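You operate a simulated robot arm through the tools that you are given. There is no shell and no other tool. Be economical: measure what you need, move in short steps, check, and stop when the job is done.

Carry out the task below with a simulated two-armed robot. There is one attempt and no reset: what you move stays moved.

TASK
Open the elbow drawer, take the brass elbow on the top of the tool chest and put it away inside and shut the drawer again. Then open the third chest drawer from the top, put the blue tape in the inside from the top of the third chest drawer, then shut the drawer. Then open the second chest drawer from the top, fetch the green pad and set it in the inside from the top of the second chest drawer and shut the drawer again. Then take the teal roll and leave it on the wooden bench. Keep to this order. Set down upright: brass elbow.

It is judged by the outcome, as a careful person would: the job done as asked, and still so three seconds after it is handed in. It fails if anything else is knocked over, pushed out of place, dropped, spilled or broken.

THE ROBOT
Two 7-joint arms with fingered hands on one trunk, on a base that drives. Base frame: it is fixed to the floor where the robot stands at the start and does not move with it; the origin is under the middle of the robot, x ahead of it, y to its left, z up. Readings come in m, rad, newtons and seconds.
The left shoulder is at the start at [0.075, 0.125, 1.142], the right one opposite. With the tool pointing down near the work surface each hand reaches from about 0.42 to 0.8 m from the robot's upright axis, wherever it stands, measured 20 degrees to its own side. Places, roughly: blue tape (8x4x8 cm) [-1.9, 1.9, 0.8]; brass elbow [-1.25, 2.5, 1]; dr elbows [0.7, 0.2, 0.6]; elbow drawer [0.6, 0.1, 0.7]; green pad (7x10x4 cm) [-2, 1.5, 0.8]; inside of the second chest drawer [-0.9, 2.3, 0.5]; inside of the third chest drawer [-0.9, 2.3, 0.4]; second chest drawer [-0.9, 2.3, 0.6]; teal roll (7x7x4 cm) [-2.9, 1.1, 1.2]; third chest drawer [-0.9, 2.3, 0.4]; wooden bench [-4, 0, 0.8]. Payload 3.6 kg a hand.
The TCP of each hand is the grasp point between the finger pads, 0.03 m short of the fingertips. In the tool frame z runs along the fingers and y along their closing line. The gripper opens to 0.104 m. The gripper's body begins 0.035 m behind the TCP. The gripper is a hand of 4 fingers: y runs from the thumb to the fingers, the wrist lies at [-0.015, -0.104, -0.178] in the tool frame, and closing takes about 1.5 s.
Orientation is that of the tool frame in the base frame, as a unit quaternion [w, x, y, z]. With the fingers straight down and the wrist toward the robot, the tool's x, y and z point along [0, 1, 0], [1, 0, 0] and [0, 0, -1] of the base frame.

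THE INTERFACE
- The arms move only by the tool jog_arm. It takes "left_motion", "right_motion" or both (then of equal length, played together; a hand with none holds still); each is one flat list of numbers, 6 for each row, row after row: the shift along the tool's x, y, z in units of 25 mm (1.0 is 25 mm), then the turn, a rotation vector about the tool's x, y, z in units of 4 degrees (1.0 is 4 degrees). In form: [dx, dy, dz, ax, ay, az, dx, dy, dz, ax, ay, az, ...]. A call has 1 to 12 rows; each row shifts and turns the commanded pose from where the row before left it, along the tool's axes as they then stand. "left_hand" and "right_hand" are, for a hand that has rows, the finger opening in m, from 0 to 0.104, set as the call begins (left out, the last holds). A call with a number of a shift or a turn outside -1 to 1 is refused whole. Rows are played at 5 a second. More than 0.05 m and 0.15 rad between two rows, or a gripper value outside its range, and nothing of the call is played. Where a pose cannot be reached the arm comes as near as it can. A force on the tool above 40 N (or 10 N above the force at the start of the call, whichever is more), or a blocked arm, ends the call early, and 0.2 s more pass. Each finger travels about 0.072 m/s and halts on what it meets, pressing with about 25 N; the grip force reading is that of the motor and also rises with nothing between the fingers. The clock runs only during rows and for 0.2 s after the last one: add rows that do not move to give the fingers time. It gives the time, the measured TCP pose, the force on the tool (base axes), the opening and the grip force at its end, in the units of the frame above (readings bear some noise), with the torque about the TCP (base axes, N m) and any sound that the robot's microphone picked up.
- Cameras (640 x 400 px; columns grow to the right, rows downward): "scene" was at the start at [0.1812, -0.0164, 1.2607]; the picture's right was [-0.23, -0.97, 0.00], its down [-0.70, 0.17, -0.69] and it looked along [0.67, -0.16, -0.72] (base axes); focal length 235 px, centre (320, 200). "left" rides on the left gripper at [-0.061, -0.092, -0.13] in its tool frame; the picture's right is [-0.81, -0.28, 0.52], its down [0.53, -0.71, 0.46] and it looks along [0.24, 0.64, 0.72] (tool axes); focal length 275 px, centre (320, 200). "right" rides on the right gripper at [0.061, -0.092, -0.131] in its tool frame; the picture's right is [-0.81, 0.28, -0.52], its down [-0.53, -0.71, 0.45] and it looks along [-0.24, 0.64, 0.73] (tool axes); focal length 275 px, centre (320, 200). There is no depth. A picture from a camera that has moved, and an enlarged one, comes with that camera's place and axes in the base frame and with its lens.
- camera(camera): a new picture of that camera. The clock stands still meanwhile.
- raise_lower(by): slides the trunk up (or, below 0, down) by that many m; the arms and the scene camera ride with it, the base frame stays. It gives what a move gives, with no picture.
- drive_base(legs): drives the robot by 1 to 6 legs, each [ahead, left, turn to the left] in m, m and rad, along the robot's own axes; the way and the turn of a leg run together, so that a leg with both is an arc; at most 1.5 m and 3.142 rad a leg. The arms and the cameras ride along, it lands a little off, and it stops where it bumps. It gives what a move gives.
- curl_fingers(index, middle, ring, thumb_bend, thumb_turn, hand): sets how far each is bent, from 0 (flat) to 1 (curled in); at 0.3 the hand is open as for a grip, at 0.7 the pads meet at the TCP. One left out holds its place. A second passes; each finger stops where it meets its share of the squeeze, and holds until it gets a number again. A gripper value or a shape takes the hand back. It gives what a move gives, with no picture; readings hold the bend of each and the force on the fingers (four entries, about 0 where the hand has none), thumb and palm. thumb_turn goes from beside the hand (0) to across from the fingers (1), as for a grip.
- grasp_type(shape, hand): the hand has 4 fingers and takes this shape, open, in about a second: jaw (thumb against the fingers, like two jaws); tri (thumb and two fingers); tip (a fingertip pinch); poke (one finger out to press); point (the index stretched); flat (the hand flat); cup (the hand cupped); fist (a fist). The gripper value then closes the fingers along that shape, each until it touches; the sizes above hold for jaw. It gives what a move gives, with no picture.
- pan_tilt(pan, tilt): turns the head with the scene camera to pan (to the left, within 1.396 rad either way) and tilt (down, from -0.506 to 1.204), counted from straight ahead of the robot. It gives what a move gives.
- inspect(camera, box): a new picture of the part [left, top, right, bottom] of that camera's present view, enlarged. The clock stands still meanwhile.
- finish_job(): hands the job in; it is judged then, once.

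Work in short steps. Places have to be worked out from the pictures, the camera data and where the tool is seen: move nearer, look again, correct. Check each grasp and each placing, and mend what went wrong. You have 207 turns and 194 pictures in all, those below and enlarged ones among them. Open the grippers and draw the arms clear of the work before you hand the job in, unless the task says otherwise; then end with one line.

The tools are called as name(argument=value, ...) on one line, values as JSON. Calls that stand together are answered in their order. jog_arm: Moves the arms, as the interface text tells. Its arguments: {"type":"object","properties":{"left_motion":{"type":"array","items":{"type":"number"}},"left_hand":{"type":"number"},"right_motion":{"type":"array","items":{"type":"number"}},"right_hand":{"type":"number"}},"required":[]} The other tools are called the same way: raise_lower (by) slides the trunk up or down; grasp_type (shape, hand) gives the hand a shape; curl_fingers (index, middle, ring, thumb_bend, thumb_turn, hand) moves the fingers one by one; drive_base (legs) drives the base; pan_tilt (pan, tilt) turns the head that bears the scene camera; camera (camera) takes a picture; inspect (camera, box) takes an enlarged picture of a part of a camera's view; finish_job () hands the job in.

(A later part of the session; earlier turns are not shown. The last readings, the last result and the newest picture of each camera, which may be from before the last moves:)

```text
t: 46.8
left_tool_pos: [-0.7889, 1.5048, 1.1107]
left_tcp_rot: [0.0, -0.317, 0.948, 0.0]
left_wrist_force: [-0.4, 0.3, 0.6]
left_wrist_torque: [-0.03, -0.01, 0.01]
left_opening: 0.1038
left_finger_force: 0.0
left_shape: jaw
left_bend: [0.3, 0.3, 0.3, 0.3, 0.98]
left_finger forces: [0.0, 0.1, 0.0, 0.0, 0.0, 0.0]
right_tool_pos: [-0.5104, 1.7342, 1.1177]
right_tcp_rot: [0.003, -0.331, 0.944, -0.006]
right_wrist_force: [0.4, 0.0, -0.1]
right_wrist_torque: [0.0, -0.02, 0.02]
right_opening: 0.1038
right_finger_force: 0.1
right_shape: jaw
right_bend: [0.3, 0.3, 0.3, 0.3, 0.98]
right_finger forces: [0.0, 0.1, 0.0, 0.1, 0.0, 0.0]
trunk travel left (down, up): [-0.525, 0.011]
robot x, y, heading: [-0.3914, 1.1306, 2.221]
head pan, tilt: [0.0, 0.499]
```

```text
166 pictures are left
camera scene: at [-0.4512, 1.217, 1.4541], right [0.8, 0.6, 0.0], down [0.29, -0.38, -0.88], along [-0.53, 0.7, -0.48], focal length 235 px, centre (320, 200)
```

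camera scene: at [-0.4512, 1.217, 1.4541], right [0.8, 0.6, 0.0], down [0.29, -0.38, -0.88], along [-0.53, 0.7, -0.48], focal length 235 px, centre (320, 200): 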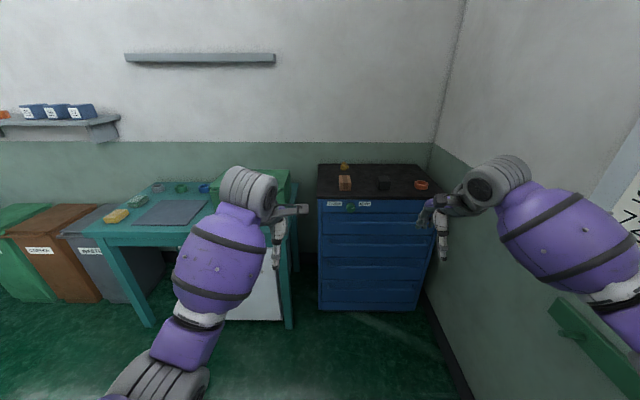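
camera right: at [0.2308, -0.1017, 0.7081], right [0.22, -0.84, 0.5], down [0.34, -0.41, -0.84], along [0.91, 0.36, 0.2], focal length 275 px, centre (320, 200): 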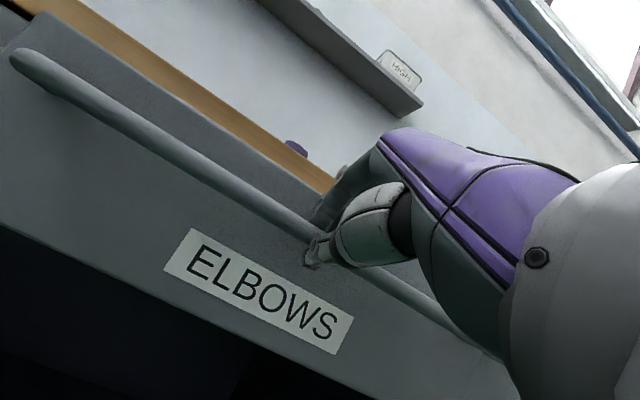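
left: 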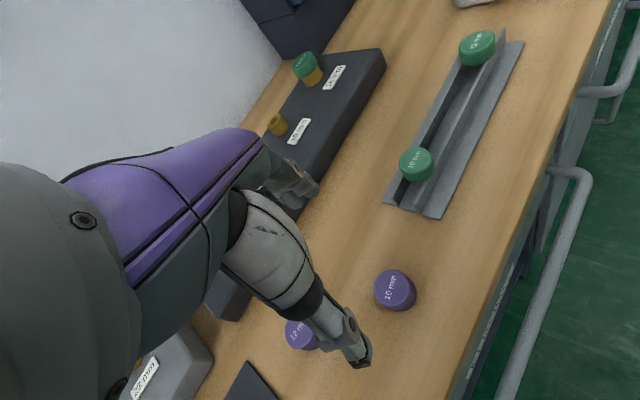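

Both hands are at z≈1.11. I drive forward 0.6 m toward the chest.

drive_base(legs=[[0.6, -0.05, 0]])

pan_tilt(pan=0, tilt=0.8)

camera(camera="scene")

camera(camera="right")

```text
t: 50.2
left_tool_pos: [-1.112, 2.0186, 1.1092]
left_tcp_rot: [0.0, -0.318, 0.948, 0.0]
left_wrist_force: [0.8, 0.3, 1.1]
left_wrist_torque: [0.0, 0.02, 0.01]
left_opening: 0.1038
left_finger_force: 0.0
left_shape: jaw
left_bend: [0.3, 0.3, 0.3, 0.3, 0.98]
left_finger forces: [0.0, 0.0, 0.0, 0.0, 0.1, 0.1]
right_tool_pos: [-0.8346, 2.2474, 1.118]
right_tcp_rot: [0.002, -0.331, 0.944, -0.004]
right_wrist_force: [0.3, -0.1, -0.4]
right_wrist_torque: [0.02, 0.01, -0.01]
right_opening: 0.1038
right_finger_force: 0.0
right_shape: jaw
right_bend: [0.3, 0.3, 0.3, 0.3, 0.98]
right_finger forces: [0.0, 0.1, 0.1, 0.0, 0.1, 0.1]
trunk travel left (down, up): [-0.525, 0.011]
robot x, y, heading: [-0.7139, 1.6441, 2.216]
head pan, tilt: [0.0, 0.499]
```

```text
t: 51.0
left_tool_pos: [-1.1125, 2.0177, 1.1103]
left_tcp_rot: [0.0, -0.317, 0.948, 0.0]
left_wrist_force: [0.3, -0.1, 0.4]
left_wrist_torque: [0.01, 0.03, -0.01]
left_opening: 0.1036
left_finger_force: 0.1
left_shape: jaw
left_bend: [0.3, 0.3, 0.3, 0.3, 0.98]
left_finger forces: [0.0, 0.1, 0.0, 0.1, 0.1, 0.0]
right_tool_pos: [-0.8353, 2.2469, 1.1187]
right_tcp_rot: [0.003, -0.33, 0.944, -0.004]
right_wrist_force: [-0.1, 0.4, 0.3]
right_wrist_torque: [0.02, -0.01, -0.03]
right_opening: 0.1039
right_finger_force: 0.1
right_shape: jaw
right_bend: [0.3, 0.3, 0.3, 0.3, 0.98]
right_finger forces: [0.0, 0.0, 0.0, 0.0, 0.1, 0.0]
trunk travel left (down, up): [-0.525, 0.011]
robot x, y, heading: [-0.7083, 1.6433, 2.214]
head pan, tilt: [0.0, 0.799]
```

```text
165 pictures are left
camera scene: at [-0.7693, 1.7218, 1.4282], right [0.8, 0.6, 0.0], down [0.43, -0.57, -0.7], along [-0.42, 0.56, -0.72], focal length 235 px, centre (320, 200)
```

scene: 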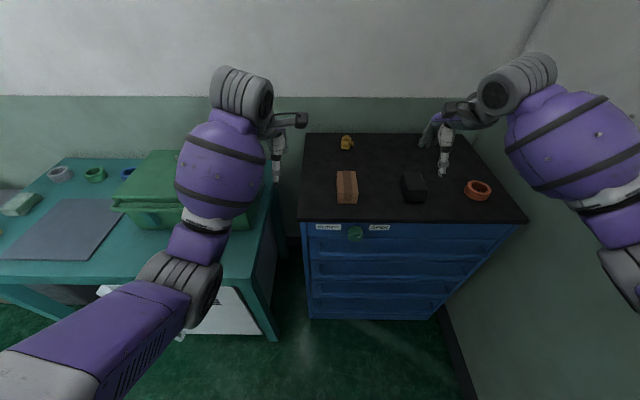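

```text
164 pictures are left
camera right: at [-0.8265, 2.1377, 1.2496], right [0.46, 0.72, 0.52], down [0.87, -0.23, -0.45], along [-0.21, 0.65, -0.73], focal length 275 px, centre (320, 200)
```

right: 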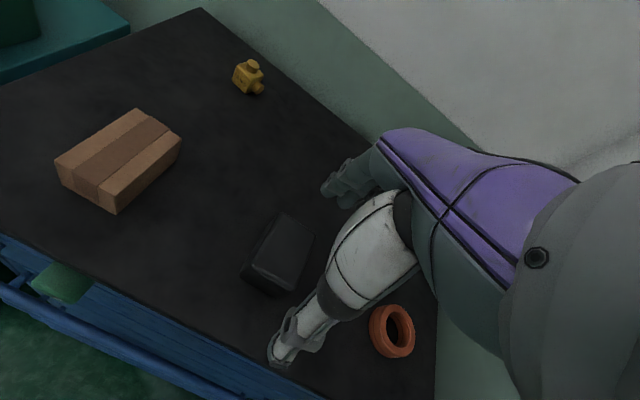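

Both views put the elbow at about (-1.15,2.389,0.95). It is 0.86 m ahead; I drive 7 cm closer and then move the right hand to hover above it.

drive_base(legs=[[0.07, 0, 0]])

```text
t: 52.1
left_tool_pos: [-1.155, 2.0737, 1.1092]
left_tcp_rot: [0.001, -0.317, 0.948, -0.001]
left_wrist_force: [-0.4, 0.0, -0.6]
left_wrist_torque: [-0.02, 0.02, -0.02]
left_opening: 0.1037
left_finger_force: 0.1
left_shape: jaw
left_bend: [0.3, 0.3, 0.3, 0.3, 0.98]
left_finger forces: [0.0, 0.0, 0.0, 0.1, 0.0, 0.1]
right_tool_pos: [-0.8768, 2.3031, 1.1184]
right_tcp_rot: [0.002, -0.331, 0.944, -0.004]
right_wrist_force: [-0.7, 0.2, 0.2]
right_wrist_torque: [-0.04, 0.01, -0.01]
right_opening: 0.1038
right_finger_force: 0.1
right_shape: jaw
right_bend: [0.3, 0.3, 0.3, 0.3, 0.98]
right_finger forces: [0.1, 0.1, 0.0, 0.0, 0.0, 0.0]
trunk travel left (down, up): [-0.525, 0.011]
robot x, y, heading: [-0.7568, 1.6997, 2.218]
head pan, tilt: [0.0, 0.799]
```

Moving 0.159 m left and 0.237 m forward at the present height.

jog_arm(right_motion=[0.64, 0.95, 0, 0, 0, 0, 0.64, 0.95, 0, 0, 0, 0, 0.64, 0.95, 0, 0, 0, 0, 0.64, 0.95, 0, 0, 0, 0, 0.64, 0.95, 0, 0, 0, 0, 0.64, 0.95, 0, 0, 0, 0, 0.64, 0.95, 0, 0, 0, 0, 0.64, 0.95, 0, 0, 0, 0, 0.64, 0.95, 0, 0, 0, 0, 0.64, 0.95, 0, 0, 0, 0])

camera(camera="right")

camera(camera="scene")

```text
t: 54.3
left_tool_pos: [-1.1533, 2.0727, 1.11]
left_tcp_rot: [0.0, -0.318, 0.948, 0.0]
left_wrist_force: [-0.5, 0.4, 0.4]
left_wrist_torque: [-0.01, -0.01, -0.02]
left_opening: 0.1039
left_finger_force: 0.1
left_shape: jaw
left_bend: [0.3, 0.3, 0.3, 0.3, 0.98]
left_finger forces: [0.1, 0.1, 0.1, 0.0, 0.1, 0.1]
right_tool_pos: [-1.0896, 2.3413, 1.111]
right_tcp_rot: [0.003, -0.331, 0.944, -0.004]
right_wrist_force: [0.4, 0.2, -0.8]
right_wrist_torque: [-0.04, -0.04, 0.04]
right_opening: 0.1039
right_finger_force: 0.0
right_shape: jaw
right_bend: [0.3, 0.3, 0.3, 0.3, 0.98]
right_finger forces: [0.0, 0.1, 0.1, 0.1, 0.0, 0.0]
right hand out of reach, approached as far as the arm can: row 8, 9, 10
trunk travel left (down, up): [-0.525, 0.011]
robot x, y, heading: [-0.7531, 1.6992, 2.209]
head pan, tilt: [0.0, 0.799]
```

```text
163 pictures are left
camera right: at [-1.0802, 2.2316, 1.2414], right [0.46, 0.72, 0.52], down [0.87, -0.23, -0.45], along [-0.21, 0.65, -0.73], focal length 275 px, centre (320, 200)
```

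right: 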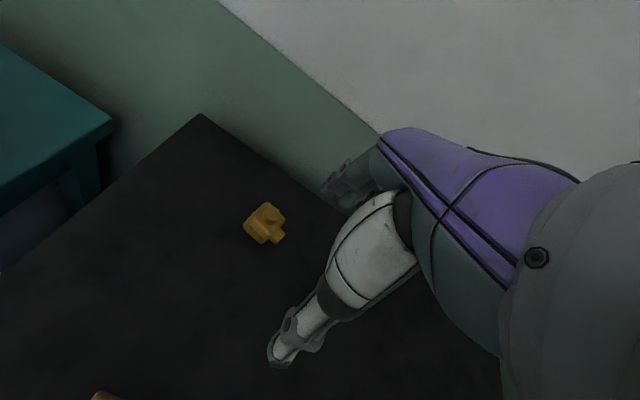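

```text
162 pictures are left
camera scene: at [-0.8107, 1.7765, 1.4282], right [0.8, 0.6, 0.0], down [0.43, -0.57, -0.7], along [-0.42, 0.56, -0.72], focal length 235 px, centre (320, 200)
```

scene: 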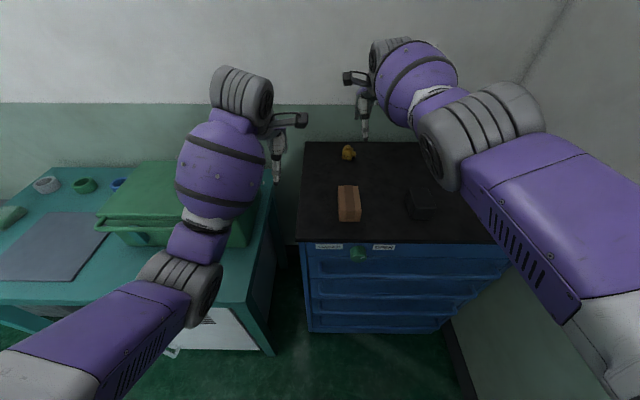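

Refined elbow position (-1.153,2.392,0.95); the hand lacks 8 cm forward at its reach limit. I drive 8 cm closer (axis ~0.36 from the chest front).

drive_base(legs=[[0.08, 0, 0]])

```text
t: 55.3
left_tool_pos: [-1.2015, 2.1377, 1.1106]
left_tcp_rot: [0.0, -0.316, 0.949, -0.001]
left_wrist_force: [0.7, 0.7, -0.1]
left_wrist_torque: [0.03, -0.01, 0.01]
left_opening: 0.1037
left_finger_force: 0.0
left_shape: jaw
left_bend: [0.3, 0.3, 0.3, 0.3, 0.98]
left_finger forces: [0.0, 0.0, 0.0, 0.1, 0.0, 0.0]
right_tool_pos: [-1.1346, 2.4054, 1.1099]
right_tcp_rot: [0.003, -0.33, 0.944, -0.005]
right_wrist_force: [0.2, -0.2, -0.5]
right_wrist_torque: [-0.01, -0.03, -0.01]
right_opening: 0.104
right_finger_force: 0.1
right_shape: jaw
right_bend: [0.3, 0.3, 0.3, 0.3, 0.98]
right_finger forces: [0.1, 0.1, 0.0, 0.1, 0.1, 0.1]
trunk travel left (down, up): [-0.525, 0.011]
robot x, y, heading: [-0.7966, 1.7623, 2.214]
head pan, tilt: [0.0, 0.799]
```

Now 2.3 cm left to line up; then a zoomed look at the elbow.

jog_arm(right_motion=[0.92, 0.05, 0, 0, 0, 0, 0, 0, 0, 0, 0, 0])

inspect(camera="right", box=[200, 160, 440, 400])

inspect(camera="scene", box=[300, 90, 460, 240])

```text
t: 55.9
left_tool_pos: [-1.2006, 2.137, 1.1107]
left_tcp_rot: [0.001, -0.316, 0.949, -0.002]
left_wrist_force: [-0.1, -0.1, -0.1]
left_wrist_torque: [-0.01, -0.01, 0.02]
left_opening: 0.1037
left_finger_force: 0.0
left_shape: jaw
left_bend: [0.3, 0.3, 0.3, 0.3, 0.98]
left_finger forces: [0.1, 0.0, 0.1, 0.0, 0.1, 0.0]
right_tool_pos: [-1.1509, 2.3908, 1.1096]
right_tcp_rot: [0.003, -0.329, 0.944, -0.005]
right_wrist_force: [-0.7, 0.4, 0.2]
right_wrist_torque: [-0.03, -0.01, 0.02]
right_opening: 0.104
right_finger_force: 0.0
right_shape: jaw
right_bend: [0.3, 0.3, 0.3, 0.3, 0.98]
right_finger forces: [0.0, 0.1, 0.0, 0.0, 0.1, 0.0]
right hand out of reach, approached as far as the arm can: row 1
trunk travel left (down, up): [-0.525, 0.011]
robot x, y, heading: [-0.8007, 1.7608, 2.208]
head pan, tilt: [0.0, 0.799]
```

```text
1.67 times, centred on (320, 280) of right
camera zoom: at [-1.1436, 2.2808, 1.24], right [0.46, 0.72, 0.52], down [0.86, -0.23, -0.45], along [-0.2, 0.65, -0.73], focal length 459 px, centre (320, 67)
```

zoom: 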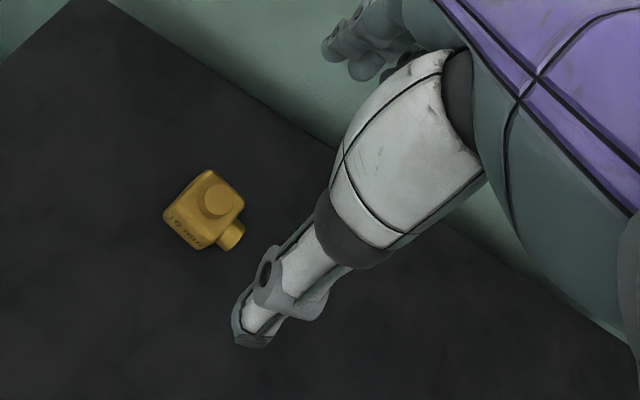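

```text
2.67 times, centred on (380, 165) of scene
camera zoom: at [-0.8581, 1.8414, 1.4281], right [0.8, 0.6, 0.0], down [0.43, -0.57, -0.7], along [-0.42, 0.56, -0.72], focal length 627 px, centre (160, 293)
```

zoom: 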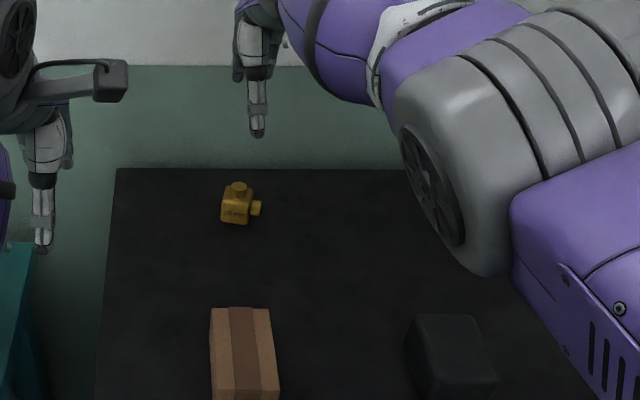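

The elbow's 4 cm cube body is square to the chest; it sits at about (-1.156,2.397), top surface ~0.925. I descend 0.10 m first with a 6 mm forward correction.

jog_arm(right_motion=[0, 0.3, 0.8, 0, 0, 0, 0, 0, 0.8, 0, 0, 0, 0, 0, 0.8, 0, 0, 0, 0, 0, 0.8, 0, 0, 0, 0, 0, 0.8, 0, 0, 0])

camera(camera="right")

inspect(camera="scene", box=[300, 90, 460, 240])

```text
t: 57.1
left_tool_pos: [-1.1999, 2.1372, 1.1103]
left_tcp_rot: [0.0, -0.316, 0.949, -0.001]
left_wrist_force: [-0.1, 0.2, 0.1]
left_wrist_torque: [-0.03, -0.01, -0.01]
left_opening: 0.104
left_finger_force: 0.0
left_shape: jaw
left_bend: [0.3, 0.3, 0.3, 0.3, 0.98]
left_finger forces: [0.0, 0.0, 0.0, 0.1, 0.0, 0.0]
right_tool_pos: [-1.143, 2.3831, 1.0101]
right_tcp_rot: [0.003, -0.329, 0.944, -0.004]
right_wrist_force: [0.2, -0.2, -0.1]
right_wrist_torque: [0.02, 0.02, 0.03]
right_opening: 0.1041
right_finger_force: 0.0
right_shape: jaw
right_bend: [0.3, 0.3, 0.3, 0.3, 0.98]
right_finger forces: [0.0, 0.0, 0.0, 0.1, 0.1, 0.0]
right hand out of reach, approached as far as the arm can: row 1, 3, 5
trunk travel left (down, up): [-0.525, 0.011]
robot x, y, heading: [-0.8054, 1.7624, 2.214]
head pan, tilt: [0.0, 0.799]
```

```text
159 pictures are left
camera right: at [-1.1348, 2.2736, 1.14], right [0.46, 0.72, 0.52], down [0.86, -0.23, -0.45], along [-0.21, 0.65, -0.73], focal length 275 px, centre (320, 200)
```

right: 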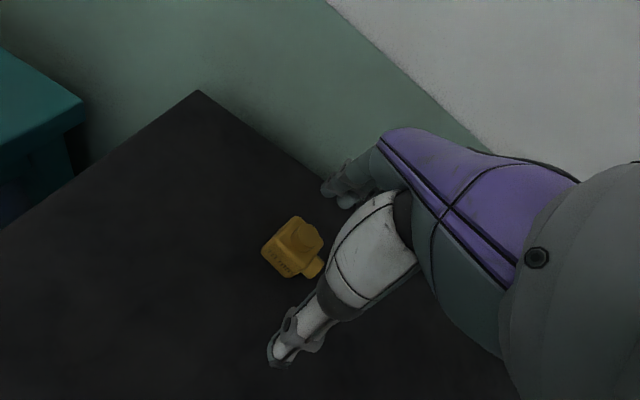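

```text
2.67 times, centred on (380, 165) of scene
camera zoom: at [-0.8581, 1.8407, 1.4281], right [0.8, 0.6, 0.0], down [0.43, -0.57, -0.7], along [-0.42, 0.56, -0.72], focal length 627 px, centre (160, 293)
```

zoom: 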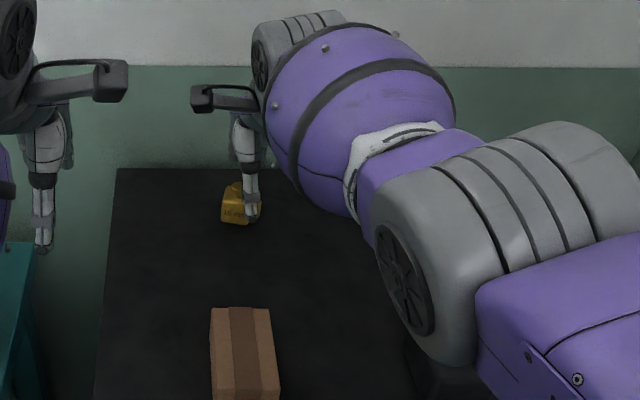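

The arm is ~2 cm short in reach. I drive 2 cm forward.

drive_base(legs=[[0.025, 0, 0]])

camera(camera="right")

```text
t: 57.9
left_tool_pos: [-1.2148, 2.1553, 1.1117]
left_tcp_rot: [-0.001, -0.317, 0.949, 0.001]
left_wrist_force: [1.0, 0.7, 1.3]
left_wrist_torque: [-0.02, 0.0, -0.01]
left_opening: 0.1036
left_finger_force: 0.0
left_shape: jaw
left_bend: [0.3, 0.3, 0.3, 0.3, 0.98]
left_finger forces: [0.1, 0.0, 0.1, 0.1, 0.1, 0.1]
right_tool_pos: [-1.1567, 2.401, 1.0114]
right_tcp_rot: [0.002, -0.329, 0.944, -0.004]
right_wrist_force: [0.4, 0.0, 0.5]
right_wrist_torque: [-0.02, -0.01, 0.02]
right_opening: 0.104
right_finger_force: 0.2
right_shape: jaw
right_bend: [0.3, 0.3, 0.3, 0.3, 0.98]
right_finger forces: [0.1, 0.1, 0.0, 0.0, 0.0, 0.1]
trunk travel left (down, up): [-0.525, 0.011]
robot x, y, heading: [-0.8156, 1.7797, 2.217]
head pan, tilt: [0.0, 0.799]
```

```text
157 pictures are left
camera right: at [-1.1487, 2.2921, 1.1411], right [0.46, 0.72, 0.52], down [0.86, -0.23, -0.45], along [-0.21, 0.65, -0.73], focal length 275 px, centre (320, 200)
```

right: 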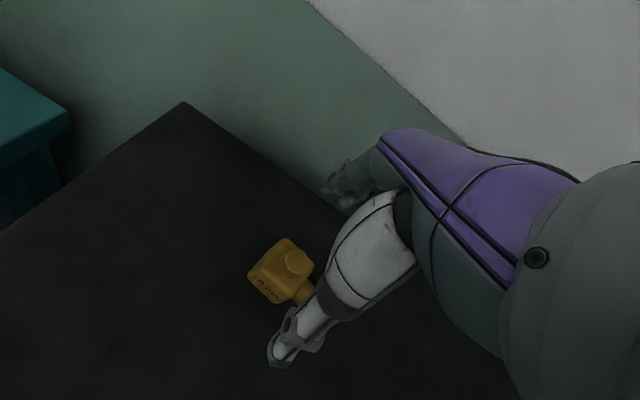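

The hand is within a centimetre of the elbow's axis. I correct 7 mm left and 4 mm back while descending to z≈0.966.

jog_arm(right_motion=[0.28, -0.15, 0.6, 0, 0, 0, 0, 0, 0.6, 0, 0, 0, 0, 0, 0.6, 0, 0, 0])

camera(camera="right")

inspect(camera="scene", box=[300, 90, 460, 240])

```text
t: 58.7
left_tool_pos: [-1.214, 2.1561, 1.1102]
left_tcp_rot: [-0.001, -0.317, 0.949, 0.0]
left_wrist_force: [0.2, 0.2, 0.7]
left_wrist_torque: [0.0, -0.04, 0.01]
left_opening: 0.1038
left_finger_force: 0.0
left_shape: jaw
left_bend: [0.3, 0.3, 0.3, 0.3, 0.98]
left_finger forces: [0.1, 0.1, 0.0, 0.1, 0.1, 0.0]
right_tool_pos: [-1.1558, 2.3921, 0.9727]
right_tcp_rot: [0.003, -0.329, 0.944, -0.004]
right_wrist_force: [-0.1, 0.5, 0.1]
right_wrist_torque: [0.01, 0.02, 0.0]
right_opening: 0.1041
right_finger_force: 0.0
right_shape: jaw
right_bend: [0.3, 0.3, 0.3, 0.3, 0.98]
right_finger forces: [0.0, 0.1, 0.0, 0.0, 0.0, 0.1]
right hand out of reach, approached as far as the arm can: row 3
trunk travel left (down, up): [-0.525, 0.011]
robot x, y, heading: [-0.8172, 1.7793, 2.216]
head pan, tilt: [0.0, 0.799]
```

```text
156 pictures are left
camera right: at [-1.1481, 2.282, 1.1034], right [0.46, 0.72, 0.52], down [0.86, -0.23, -0.45], along [-0.21, 0.65, -0.73], focal length 275 px, centre (320, 200)
```

right: 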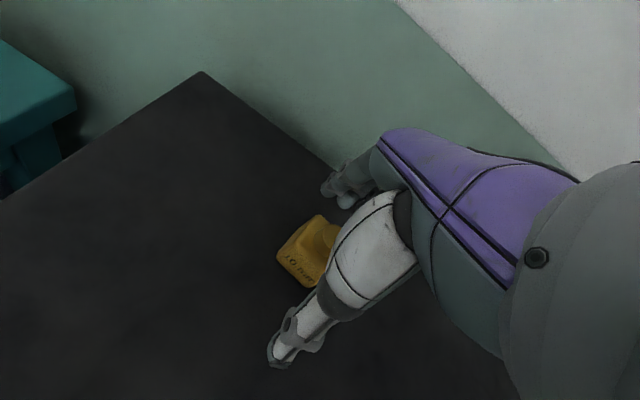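

```text
2.67 times, centred on (380, 165) of scene
camera zoom: at [-0.8722, 1.8596, 1.4282], right [0.8, 0.6, 0.0], down [0.43, -0.57, -0.7], along [-0.42, 0.56, -0.72], focal length 627 px, centre (160, 293)
```

zoom: 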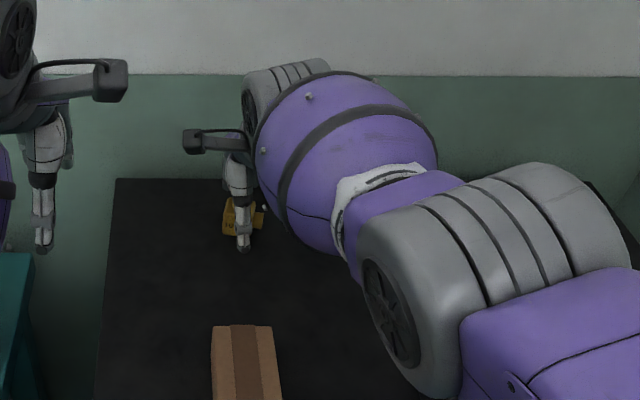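

Elbow is centred in the jaw. I lower ~1 cm more and close.

jog_arm(right_motion=[0, 0, 0.4, 0, 0, 0, 0, 0, 0, 0, 0, 0])

jog_arm(right_motion=[0, 0, 0, 0, 0, 0, 0, 0, 0, 0, 0, 0, 0, 0, 0, 0, 0, 0, 0, 0, 0, 0, 0, 0, 0, 0, 0, 0, 0, 0, 0, 0, 0, 0, 0, 0, 0, 0, 0, 0, 0, 0, 0, 0, 0, 0, 0, 0], right_hand=0.02)

camera(camera="right")

```text
t: 59.3
left_tool_pos: [-1.2161, 2.1554, 1.1112]
left_tcp_rot: [0.0, -0.317, 0.949, 0.0]
left_wrist_force: [0.1, -0.7, 0.0]
left_wrist_torque: [-0.01, 0.0, 0.02]
left_opening: 0.1037
left_finger_force: 0.0
left_shape: jaw
left_bend: [0.3, 0.3, 0.3, 0.3, 0.98]
left_finger forces: [0.0, 0.0, 0.0, 0.0, 0.0, 0.0]
right_tool_pos: [-1.1544, 2.3902, 0.9625]
right_tcp_rot: [0.002, -0.33, 0.944, -0.005]
right_wrist_force: [0.6, -0.5, 0.3]
right_wrist_torque: [-0.04, 0.01, -0.01]
right_opening: 0.1037
right_finger_force: 0.0
right_shape: jaw
right_bend: [0.3, 0.3, 0.3, 0.3, 0.98]
right_finger forces: [0.0, 0.0, 0.0, 0.1, 0.0, 0.0]
trunk travel left (down, up): [-0.525, 0.011]
robot x, y, heading: [-0.8202, 1.7814, 2.214]
head pan, tilt: [0.0, 0.799]
```

```text
t: 61.1
left_tool_pos: [-1.2161, 2.1559, 1.1103]
left_tcp_rot: [0.0, -0.317, 0.949, 0.0]
left_wrist_force: [0.3, -0.2, 0.0]
left_wrist_torque: [0.0, 0.01, -0.01]
left_opening: 0.1038
left_finger_force: 0.1
left_shape: jaw
left_bend: [0.3, 0.3, 0.3, 0.3, 0.98]
left_finger forces: [0.0, 0.0, 0.1, 0.0, 0.1, 0.0]
right_tool_pos: [-1.1553, 2.3904, 0.9629]
right_tcp_rot: [0.003, -0.33, 0.944, -0.005]
right_wrist_force: [0.4, -0.1, 0.2]
right_wrist_torque: [0.0, -0.02, -0.01]
right_opening: 0.0311
right_finger_force: 24.4
right_shape: jaw
right_bend: [0.74, 0.54, 0.55, 0.74, 1.0]
right_finger forces: [12.6, 6.6, 3.0, 0.0, 22.5, 0.0]
trunk travel left (down, up): [-0.525, 0.011]
robot x, y, heading: [-0.8141, 1.7795, 2.21]
head pan, tilt: [0.0, 0.799]
```

```text
154 pictures are left
camera right: at [-1.1468, 2.2804, 1.093], right [0.46, 0.72, 0.52], down [0.86, -0.23, -0.45], along [-0.2, 0.65, -0.73], focal length 275 px, centre (320, 200)
```

right: 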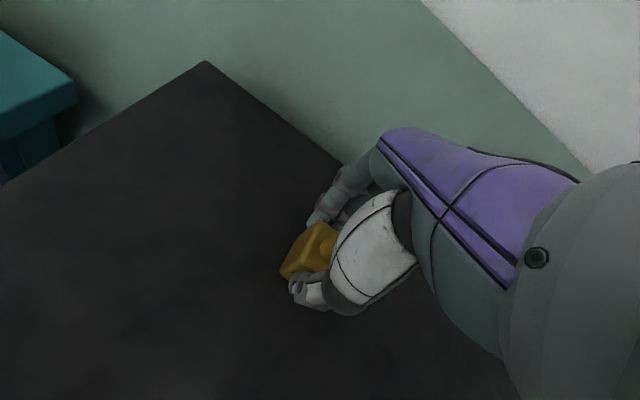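

Firm grip: three fingers and the thumb load, opening 31 mm. I lift 0.15 m and check.

jog_arm(right_motion=[0, 0, -0.8, 0, 0, 0, 0, 0, -0.8, 0, 0, 0, 0, 0, -0.8, 0, 0, 0, 0, -0.5, -0.8, 0, 0, 0, 0, -0.8, -0.8, 0, 0, 0, 0, -0.8, -0.8, 0, 0, 0, 0, -0.8, -0.8, 0, 0, 0])

camera(camera="right")

camera(camera="scene")

```text
t: 62.7
left_tool_pos: [-1.2158, 2.1572, 1.1101]
left_tcp_rot: [0.0, -0.316, 0.949, 0.0]
left_wrist_force: [0.8, 0.1, 0.1]
left_wrist_torque: [0.02, 0.02, 0.01]
left_opening: 0.1035
left_finger_force: 0.0
left_shape: jaw
left_bend: [0.3, 0.3, 0.3, 0.3, 0.98]
left_finger forces: [0.0, 0.1, 0.0, 0.0, 0.0, 0.0]
right_tool_pos: [-1.1111, 2.3359, 1.1053]
right_tcp_rot: [0.004, -0.329, 0.944, -0.004]
right_wrist_force: [0.3, 0.1, -2.0]
right_wrist_torque: [-0.03, 0.05, 0.02]
right_opening: 0.031
right_finger_force: 24.7
right_shape: jaw
right_bend: [0.74, 0.55, 0.55, 0.74, 1.0]
right_finger forces: [12.8, 6.6, 3.0, 0.0, 22.4, 0.0]
trunk travel left (down, up): [-0.525, 0.011]
robot x, y, heading: [-0.8156, 1.7819, 2.213]
head pan, tilt: [0.0, 0.799]
```

```text
153 pictures are left
camera right: at [-1.1033, 2.2259, 1.2347], right [0.46, 0.72, 0.52], down [0.86, -0.23, -0.45], along [-0.2, 0.65, -0.73], focal length 275 px, centre (320, 200)
```

right: 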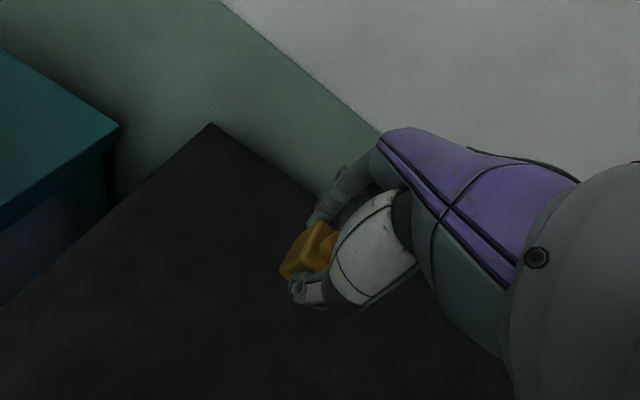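

```text
152 pictures are left
camera scene: at [-0.8723, 1.8594, 1.4282], right [0.8, 0.6, 0.0], down [0.43, -0.57, -0.7], along [-0.42, 0.56, -0.72], focal length 235 px, centre (320, 200)
```

scene: 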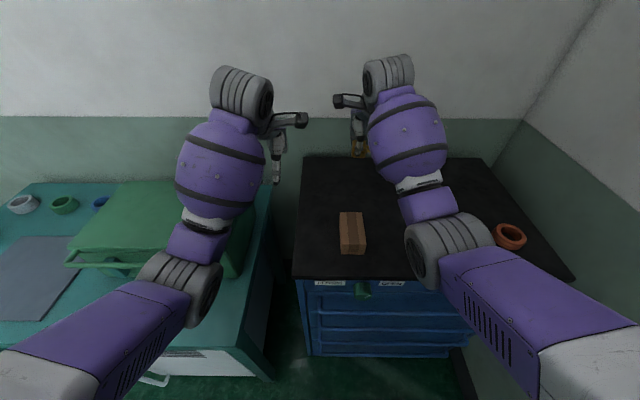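

The elbow is held and lifted. I back out from the chest, shift left, turn to face the bench, and travel along it to the open drawer.

drive_base(legs=[[-0.75, 0, 0], [0, 0.95, 0], [0, 0, -1.57], [0, -1.25, 0]])

pan_tilt(pan=-0.2, tilt=0.8)

camera(camera="scene")

```text
t: 89.5
left_tool_pos: [0.0079, 0.025, 1.1105]
left_tcp_rot: [-0.001, 0.446, 0.895, 0.0]
left_wrist_force: [-0.1, 0.9, 1.1]
left_wrist_torque: [-0.03, -0.02, 0.01]
left_opening: 0.1037
left_finger_force: 0.2
left_shape: jaw
left_bend: [0.3, 0.3, 0.3, 0.3, 0.98]
left_finger forces: [0.0, 0.0, 0.0, 0.1, 0.0, 0.0]
right_tool_pos: [0.1874, -0.0773, 1.1039]
right_tcp_rot: [-0.002, 0.434, 0.901, -0.005]
right_wrist_force: [0.6, 0.0, -2.5]
right_wrist_torque: [0.03, 0.0, -0.02]
right_opening: 0.0306
right_finger_force: 24.9
right_shape: jaw
right_bend: [0.74, 0.55, 0.55, 0.74, 1.0]
right_finger forces: [12.6, 6.4, 3.0, 0.0, 22.0, 0.1]
trunk travel left (down, up): [-0.525, 0.011]
robot x, y, heading: [-0.366, -0.3765, 0.649]
head pan, tilt: [0.0, 0.799]
```

```text
t: 90.3
left_tool_pos: [0.0076, 0.0257, 1.1101]
left_tcp_rot: [0.0, 0.445, 0.895, 0.0]
left_wrist_force: [0.1, -0.3, -0.3]
left_wrist_torque: [-0.01, 0.0, 0.02]
left_opening: 0.1037
left_finger_force: 0.0
left_shape: jaw
left_bend: [0.3, 0.3, 0.3, 0.3, 0.98]
left_finger forces: [0.1, 0.1, 0.0, 0.1, 0.0, 0.0]
right_tool_pos: [0.1872, -0.0773, 1.1042]
right_tcp_rot: [-0.001, 0.433, 0.902, -0.005]
right_wrist_force: [0.2, -0.6, -2.5]
right_wrist_torque: [0.01, 0.0, 0.0]
right_opening: 0.0306
right_finger_force: 25.1
right_shape: jaw
right_bend: [0.74, 0.55, 0.55, 0.74, 1.0]
right_finger forces: [12.8, 6.4, 3.1, 0.0, 22.0, 0.0]
trunk travel left (down, up): [-0.525, 0.011]
robot x, y, heading: [-0.365, -0.3727, 0.65]
head pan, tilt: [-0.201, 0.799]
```

```text
151 pictures are left
camera scene: at [-0.2799, -0.3295, 1.4281], right [0.43, -0.9, 0.0], down [-0.65, -0.31, -0.7], along [0.63, 0.3, -0.72], focal length 235 px, centre (320, 200)
```

scene: 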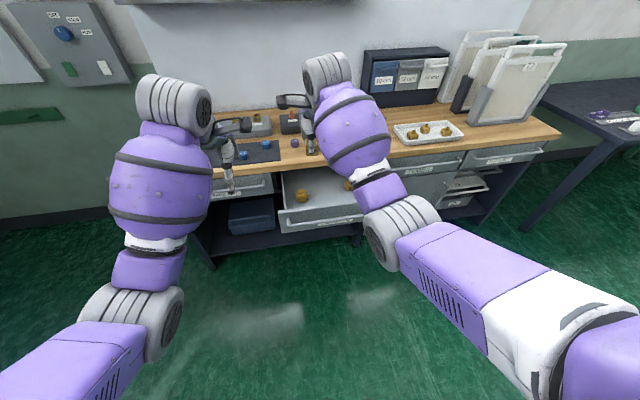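

Drawer spots: existing elbows at (n .33,d .165) and (n .37,d .39); the free middle is n≈.31,d≈.28 in bench axes. I drive 0.2 forward and 0.106 right to bring the held elbow above it.

drive_base(legs=[[0.2, -0.106, 0]])

raise_lower(by=-0.15)

camera(camera="right")

camera(camera="scene")

```text
t: 92.0
left_tool_pos: [0.2324, 0.0547, 1.1101]
left_tcp_rot: [0.0, 0.447, 0.894, 0.0]
left_wrist_force: [-0.2, 0.5, 0.0]
left_wrist_torque: [-0.03, 0.01, 0.0]
left_opening: 0.1038
left_finger_force: 0.1
left_shape: jaw
left_bend: [0.3, 0.3, 0.3, 0.3, 0.98]
left_finger forces: [0.1, 0.0, 0.0, 0.1, 0.1, 0.0]
right_tool_pos: [0.4128, -0.0477, 1.1035]
right_tcp_rot: [-0.002, 0.434, 0.901, -0.005]
right_wrist_force: [0.1, -0.6, -1.3]
right_wrist_torque: [-0.01, 0.01, 0.0]
right_opening: 0.0307
right_finger_force: 25.3
right_shape: jaw
right_bend: [0.74, 0.55, 0.55, 0.74, 1.0]
right_finger forces: [12.6, 6.5, 3.0, 0.0, 22.0, 0.0]
trunk travel left (down, up): [-0.525, 0.011]
robot x, y, heading: [-0.1451, -0.3415, 0.64]
head pan, tilt: [-0.201, 0.799]
```

```text
t: 93.7
left_tool_pos: [0.2319, 0.0562, 0.9616]
left_tcp_rot: [-0.001, 0.447, 0.894, 0.0]
left_wrist_force: [0.0, -0.6, 0.5]
left_wrist_torque: [0.04, 0.02, 0.0]
left_opening: 0.1038
left_finger_force: 0.1
left_shape: jaw
left_bend: [0.3, 0.3, 0.3, 0.3, 0.98]
left_finger forces: [0.0, 0.1, 0.1, 0.0, 0.0, 0.0]
right_tool_pos: [0.4123, -0.0469, 0.9551]
right_tcp_rot: [-0.001, 0.434, 0.901, -0.004]
right_wrist_force: [-0.1, 1.9, -2.2]
right_wrist_torque: [0.0, 0.03, -0.01]
right_opening: 0.0311
right_finger_force: 24.5
right_shape: jaw
right_bend: [0.74, 0.55, 0.55, 0.74, 1.0]
right_finger forces: [12.7, 6.4, 3.0, 0.0, 22.1, 0.1]
trunk travel left (down, up): [-0.375, 0.161]
robot x, y, heading: [-0.1397, -0.3435, 0.644]
head pan, tilt: [-0.201, 0.799]
```

```text
150 pictures are left
camera right: at [0.3032, -0.0564, 1.0849], right [0.72, -0.46, 0.52], down [-0.23, -0.86, -0.45], along [0.65, 0.21, -0.73], focal length 275 px, centre (320, 200)
```

right: 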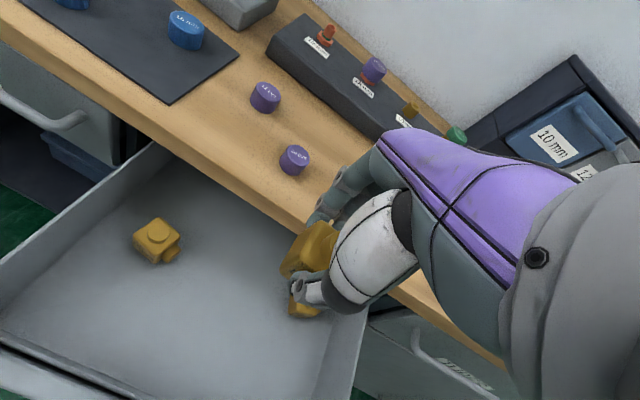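

```text
149 pictures are left
camera scene: at [0.0129, -0.2462, 1.2613], right [0.43, -0.9, 0.0], down [-0.65, -0.31, -0.7], along [0.63, 0.3, -0.72], focal length 235 px, centre (320, 200)
```

scene: 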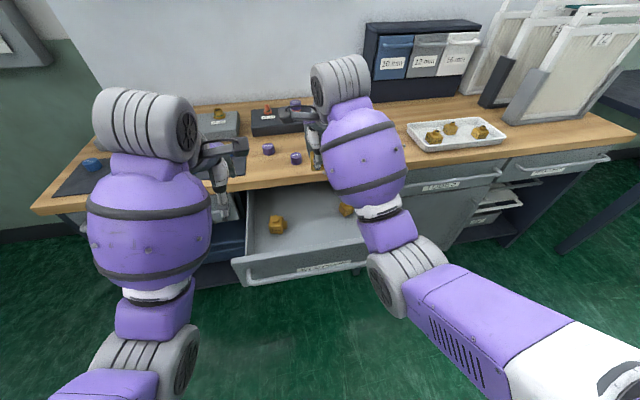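

The hand sits exactly over the free middle (n .302,d .285). I descend 0.225 m.

jog_arm(right_motion=[0, 0, 1, 0, 0, 0, 0, 0, 1, 0, 0, 0, 0, 0, 1, 0, 0, 0, 0, 0, 1, 0, 0, 0, 0, 0, 1, 0, 0, 0, 0, 0, 1, 0, 0, 0, 0, 0, 1, 0, 0, 0, 0, 0, 1, 0, 0, 0])

camera(camera="right")

camera(camera="left")

```text
t: 95.5
left_tool_pos: [0.2311, 0.0559, 0.9605]
left_tcp_rot: [-0.001, 0.447, 0.895, -0.001]
left_wrist_force: [-0.3, 1.2, -0.2]
left_wrist_torque: [0.06, -0.01, -0.01]
left_opening: 0.1039
left_finger_force: 0.1
left_shape: jaw
left_bend: [0.3, 0.3, 0.3, 0.3, 0.98]
left_finger forces: [0.0, 0.0, 0.0, 0.0, 0.0, 0.1]
right_tool_pos: [0.4106, -0.0491, 0.7517]
right_tcp_rot: [-0.001, 0.434, 0.901, -0.005]
right_wrist_force: [-0.1, -0.2, -2.5]
right_wrist_torque: [0.05, 0.04, -0.02]
right_opening: 0.0311
right_finger_force: 24.6
right_shape: jaw
right_bend: [0.74, 0.55, 0.55, 0.74, 1.0]
right_finger forces: [12.7, 6.4, 3.2, 0.1, 22.2, 0.1]
trunk travel left (down, up): [-0.375, 0.161]
robot x, y, heading: [-0.1451, -0.3417, 0.643]
head pan, tilt: [-0.201, 0.799]
```

```text
148 pictures are left
camera right: at [0.3019, -0.0588, 0.8825], right [0.72, -0.46, 0.52], down [-0.23, -0.86, -0.45], along [0.65, 0.21, -0.73], focal length 275 px, centre (320, 200)
```

right: 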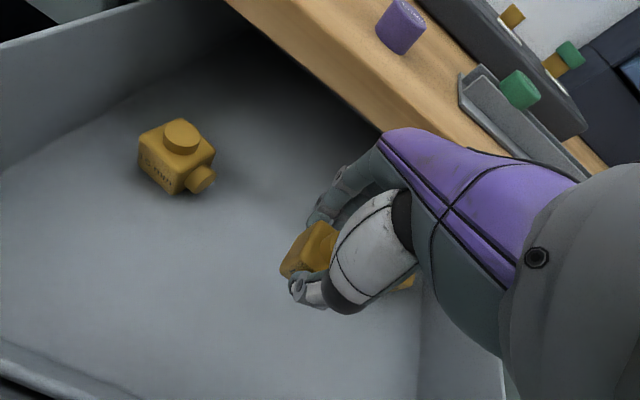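

```text
147 pictures are left
camera left: at [0.1953, -0.0488, 1.0914], right [0.27, -0.81, -0.52], down [-0.89, 0.0, -0.45], along [0.37, 0.58, -0.72], focal length 275 px, centre (320, 200)
```

left: 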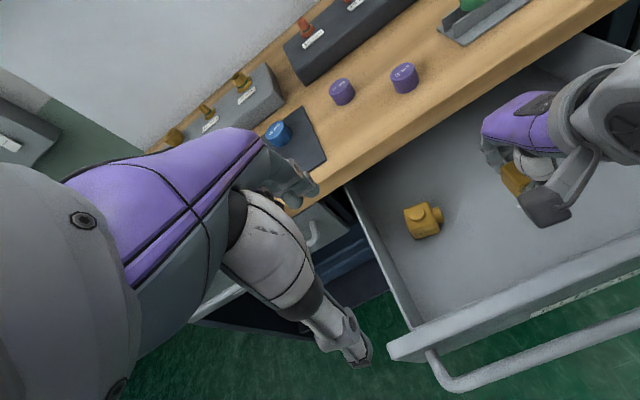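

Neighbor elbow's centre is z≈0.667, so the drawer floor is ≈0.645; I go down 5 cm then creep until contact.

jog_arm(right_motion=[0, 0, 0.7, 0, 0, 0, 0, 0, 0.7, 0, 0, 0, 0, 0, 0.7, 0, 0, 0, 0, 0, 0.2, 0, 0, 0, 0, 0, 0.15, 0, 0, 0])

camera(camera="right")

```text
t: 96.7
left_tool_pos: [0.2312, 0.0555, 0.9603]
left_tcp_rot: [0.0, 0.447, 0.895, 0.0]
left_wrist_force: [-0.2, -0.2, 0.2]
left_wrist_torque: [0.01, -0.01, -0.03]
left_opening: 0.1036
left_finger_force: 0.0
left_shape: jaw
left_bend: [0.3, 0.3, 0.3, 0.3, 0.98]
left_finger forces: [0.1, 0.0, 0.0, 0.1, 0.1, 0.1]
right_tool_pos: [0.4112, -0.0505, 0.6923]
right_tcp_rot: [-0.001, 0.434, 0.901, -0.006]
right_wrist_force: [0.6, 0.1, -1.2]
right_wrist_torque: [0.04, 0.01, -0.01]
right_opening: 0.0309
right_finger_force: 25.1
right_shape: jaw
right_bend: [0.74, 0.55, 0.55, 0.74, 1.0]
right_finger forces: [12.6, 6.4, 3.0, 0.0, 22.1, 0.0]
trunk travel left (down, up): [-0.375, 0.161]
robot x, y, heading: [-0.1438, -0.342, 0.645]
head pan, tilt: [-0.201, 0.799]
```

```text
146 pictures are left
camera right: at [0.3026, -0.0585, 0.8223], right [0.72, -0.46, 0.52], down [-0.23, -0.87, -0.45], along [0.65, 0.2, -0.73], focal length 275 px, centre (320, 200)
```

right: 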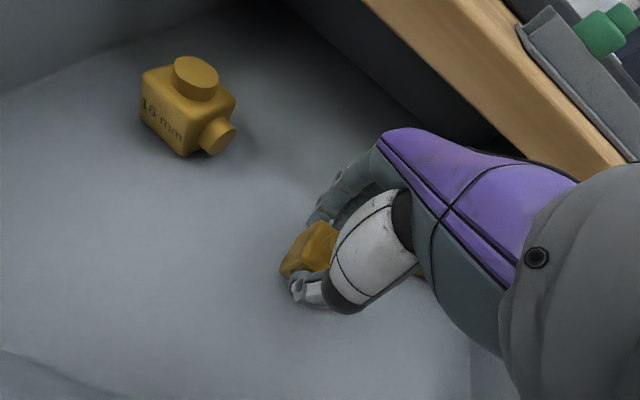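

Not touching yet. I creep down in 2.5 mm rows until force shows.

jog_arm(right_motion=[0, 0, 0.1, 0, 0, 0, 0, 0, 0.1, 0, 0, 0, 0, 0, 0.1, 0, 0, 0, 0, 0, 0.1, 0, 0, 0])

jog_arm(right_motion=[0, 0, 0.1, 0, 0, 0, 0, 0, 0.05, 0, 0, 0])

```text
t: 97.7
left_tool_pos: [0.2313, 0.0549, 0.9605]
left_tcp_rot: [0.001, 0.447, 0.894, 0.0]
left_wrist_force: [0.1, -0.1, 0.1]
left_wrist_torque: [0.0, -0.06, 0.03]
left_opening: 0.1034
left_finger_force: 0.1
left_shape: jaw
left_bend: [0.3, 0.3, 0.3, 0.3, 0.98]
left_finger forces: [0.0, 0.0, 0.0, 0.1, 0.0, 0.0]
right_tool_pos: [0.4115, -0.0507, 0.6836]
right_tcp_rot: [0.0, 0.434, 0.901, -0.004]
right_wrist_force: [-0.7, -1.2, 6.5]
right_wrist_torque: [-0.02, 0.02, -0.03]
right_opening: 0.0309
right_finger_force: 25.2
right_shape: jaw
right_bend: [0.74, 0.55, 0.55, 0.74, 1.0]
right_finger forces: [12.9, 6.6, 3.3, 0.0, 23.7, 0.1]
trunk travel left (down, up): [-0.375, 0.161]
robot x, y, heading: [-0.1408, -0.3453, 0.642]
head pan, tilt: [-0.201, 0.799]
```

```text
t: 98.3
left_tool_pos: [0.2312, 0.0538, 0.9613]
left_tcp_rot: [0.0, 0.447, 0.894, 0.0]
left_wrist_force: [0.5, -0.3, -0.1]
left_wrist_torque: [-0.02, 0.03, 0.05]
left_opening: 0.1036
left_finger_force: 0.0
left_shape: jaw
left_bend: [0.3, 0.3, 0.3, 0.3, 0.98]
left_finger forces: [0.1, 0.0, 0.1, 0.0, 0.1, 0.1]
right_tool_pos: [0.4109, -0.0486, 0.682]
right_tcp_rot: [-0.001, 0.434, 0.901, -0.001]
right_wrist_force: [1.3, -1.8, 22.7]
right_wrist_torque: [-0.04, -0.04, 0.02]
right_opening: 0.0316
right_finger_force: 25.0
right_shape: jaw
right_bend: [0.74, 0.55, 0.55, 0.74, 1.0]
right_finger forces: [14.6, 8.1, 4.2, 0.1, 26.5, 0.0]
trunk travel left (down, up): [-0.375, 0.161]
robot x, y, heading: [-0.1451, -0.3415, 0.646]
head pan, tilt: [-0.201, 0.799]
```

Contact at z 0.683. I ease up 2.5 mm and open the hand.

jog_arm(right_motion=[0, 0, -0.1, 0, 0, 0])

jog_arm(right_motion=[0, 0, 0, 0, 0, 0, 0, 0, 0, 0, 0, 0, 0, 0, 0, 0, 0, 0, 0, 0, 0, 0, 0, 0, 0, 0, 0, 0, 0, 0, 0, 0, 0, 0, 0, 0], right_hand=0.09)

camera(camera="right")

```text
t: 98.7
left_tool_pos: [0.2309, 0.0556, 0.9608]
left_tcp_rot: [0.0, 0.448, 0.894, 0.0]
left_wrist_force: [-0.3, 0.0, -0.1]
left_wrist_torque: [0.03, -0.02, 0.0]
left_opening: 0.1037
left_finger_force: 0.0
left_shape: jaw
left_bend: [0.3, 0.3, 0.3, 0.3, 0.98]
left_finger forces: [0.1, 0.0, 0.1, 0.1, 0.0, 0.0]
right_tool_pos: [0.4102, -0.0513, 0.683]
right_tcp_rot: [0.0, 0.433, 0.901, -0.003]
right_wrist_force: [1.5, -1.7, 19.3]
right_wrist_torque: [-0.02, -0.08, 0.01]
right_opening: 0.0317
right_finger_force: 25.0
right_shape: jaw
right_bend: [0.74, 0.55, 0.55, 0.74, 1.0]
right_finger forces: [14.7, 8.2, 4.1, 0.1, 25.9, 0.1]
trunk travel left (down, up): [-0.375, 0.161]
robot x, y, heading: [-0.1428, -0.3463, 0.643]
head pan, tilt: [-0.201, 0.799]
```

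```text
t: 100.1
left_tool_pos: [0.2316, 0.0561, 0.9602]
left_tcp_rot: [0.0, 0.447, 0.894, 0.0]
left_wrist_force: [0.0, 0.2, -0.3]
left_wrist_torque: [-0.01, 0.02, -0.01]
left_opening: 0.1035
left_finger_force: 0.0
left_shape: jaw
left_bend: [0.3, 0.3, 0.3, 0.3, 0.98]
left_finger forces: [0.0, 0.1, 0.0, 0.1, 0.1, 0.0]
right_tool_pos: [0.4101, -0.0504, 0.6816]
right_tcp_rot: [-0.001, 0.433, 0.901, -0.005]
right_wrist_force: [0.1, 0.4, -0.6]
right_wrist_torque: [-0.02, -0.03, 0.03]
right_opening: 0.09
right_finger_force: 0.0
right_shape: jaw
right_bend: [0.28, 0.33, 0.31, 0.42, 0.98]
right_finger forces: [0.0, 0.0, 0.1, 0.0, 0.0, 0.0]
trunk travel left (down, up): [-0.375, 0.161]
robot x, y, heading: [-0.1453, -0.3441, 0.643]
head pan, tilt: [-0.201, 0.799]
```

```text
145 pictures are left
camera right: at [0.3014, -0.059, 0.8119], right [0.72, -0.46, 0.52], down [-0.23, -0.87, -0.45], along [0.65, 0.21, -0.73], focal length 275 px, centre (320, 200)
```

right: 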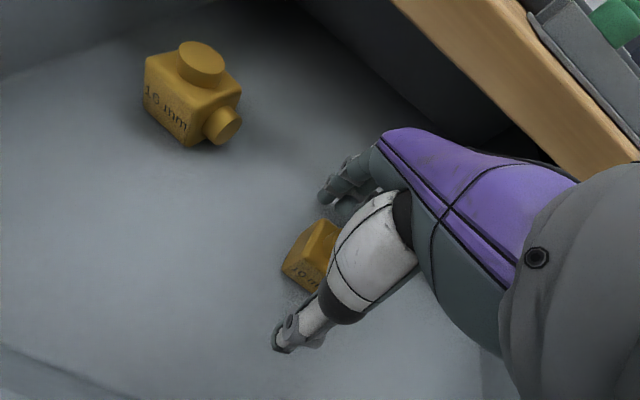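

Released and standing. I raise the hand straight up 0.25 m and check.

jog_arm(right_motion=[0, 0, -0.4, 0, 0, 0, 0, 0, -1, 0, 0, 0, 0, 0, -1, 0, 0, 0, 0, 0, -1, 0, 0, 0, 0, 0, -1, 0, 0, 0, 0, 0, -1, 0, 0, 0, 0, 0, -1, 0, 0, 0, 0, 0, -1, 0, 0, 0, 0, 0, -1, 0, 0, 0, 0, 0, -1, 0, 0, 0])

camera(camera="right")

camera(camera="left")

```text
t: 102.3
left_tool_pos: [0.232, 0.0552, 0.9617]
left_tcp_rot: [0.0, 0.447, 0.895, 0.0]
left_wrist_force: [-0.4, 0.2, 0.6]
left_wrist_torque: [0.01, -0.04, 0.01]
left_opening: 0.1036
left_finger_force: 0.1
left_shape: jaw
left_bend: [0.3, 0.3, 0.3, 0.3, 0.98]
left_finger forces: [0.0, 0.1, 0.0, 0.0, 0.1, 0.1]
right_tool_pos: [0.4122, -0.0474, 0.9159]
right_tcp_rot: [-0.001, 0.433, 0.901, -0.005]
right_wrist_force: [0.5, -0.1, 0.1]
right_wrist_torque: [0.02, -0.01, 0.02]
right_opening: 0.0899
right_finger_force: 0.0
right_shape: jaw
right_bend: [0.28, 0.33, 0.31, 0.42, 0.98]
right_finger forces: [0.1, 0.1, 0.0, 0.1, 0.0, 0.0]
trunk travel left (down, up): [-0.375, 0.161]
robot x, y, heading: [-0.145, -0.344, 0.646]
head pan, tilt: [-0.201, 0.799]
```

```text
144 pictures are left
camera right: at [0.303, -0.0555, 1.0461], right [0.72, -0.46, 0.52], down [-0.23, -0.86, -0.45], along [0.65, 0.21, -0.73], focal length 275 px, centre (320, 200)
```

right: 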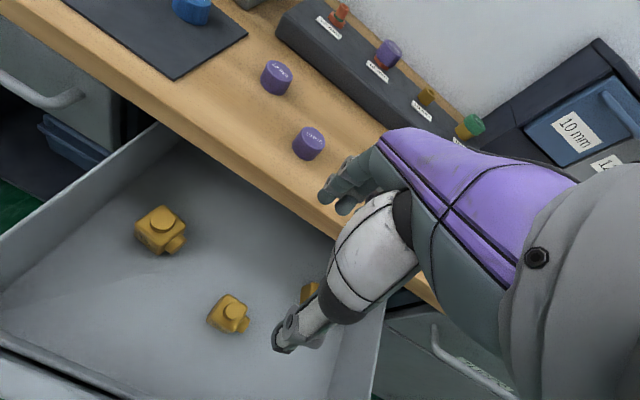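

```text
143 pictures are left
camera left: at [0.1951, -0.0488, 1.0915], right [0.27, -0.81, -0.52], down [-0.89, 0.0, -0.46], along [0.37, 0.58, -0.72], focal length 275 px, centre (320, 200)
```

left: 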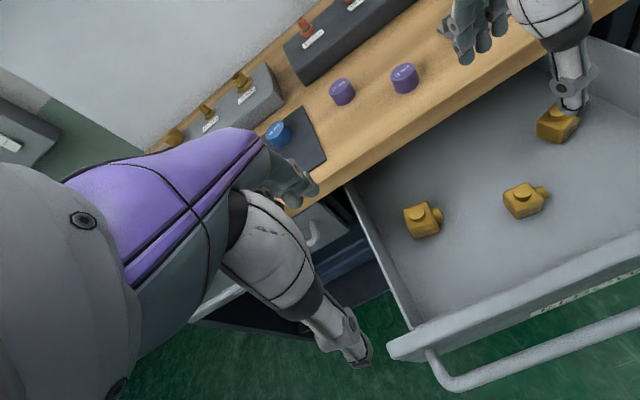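

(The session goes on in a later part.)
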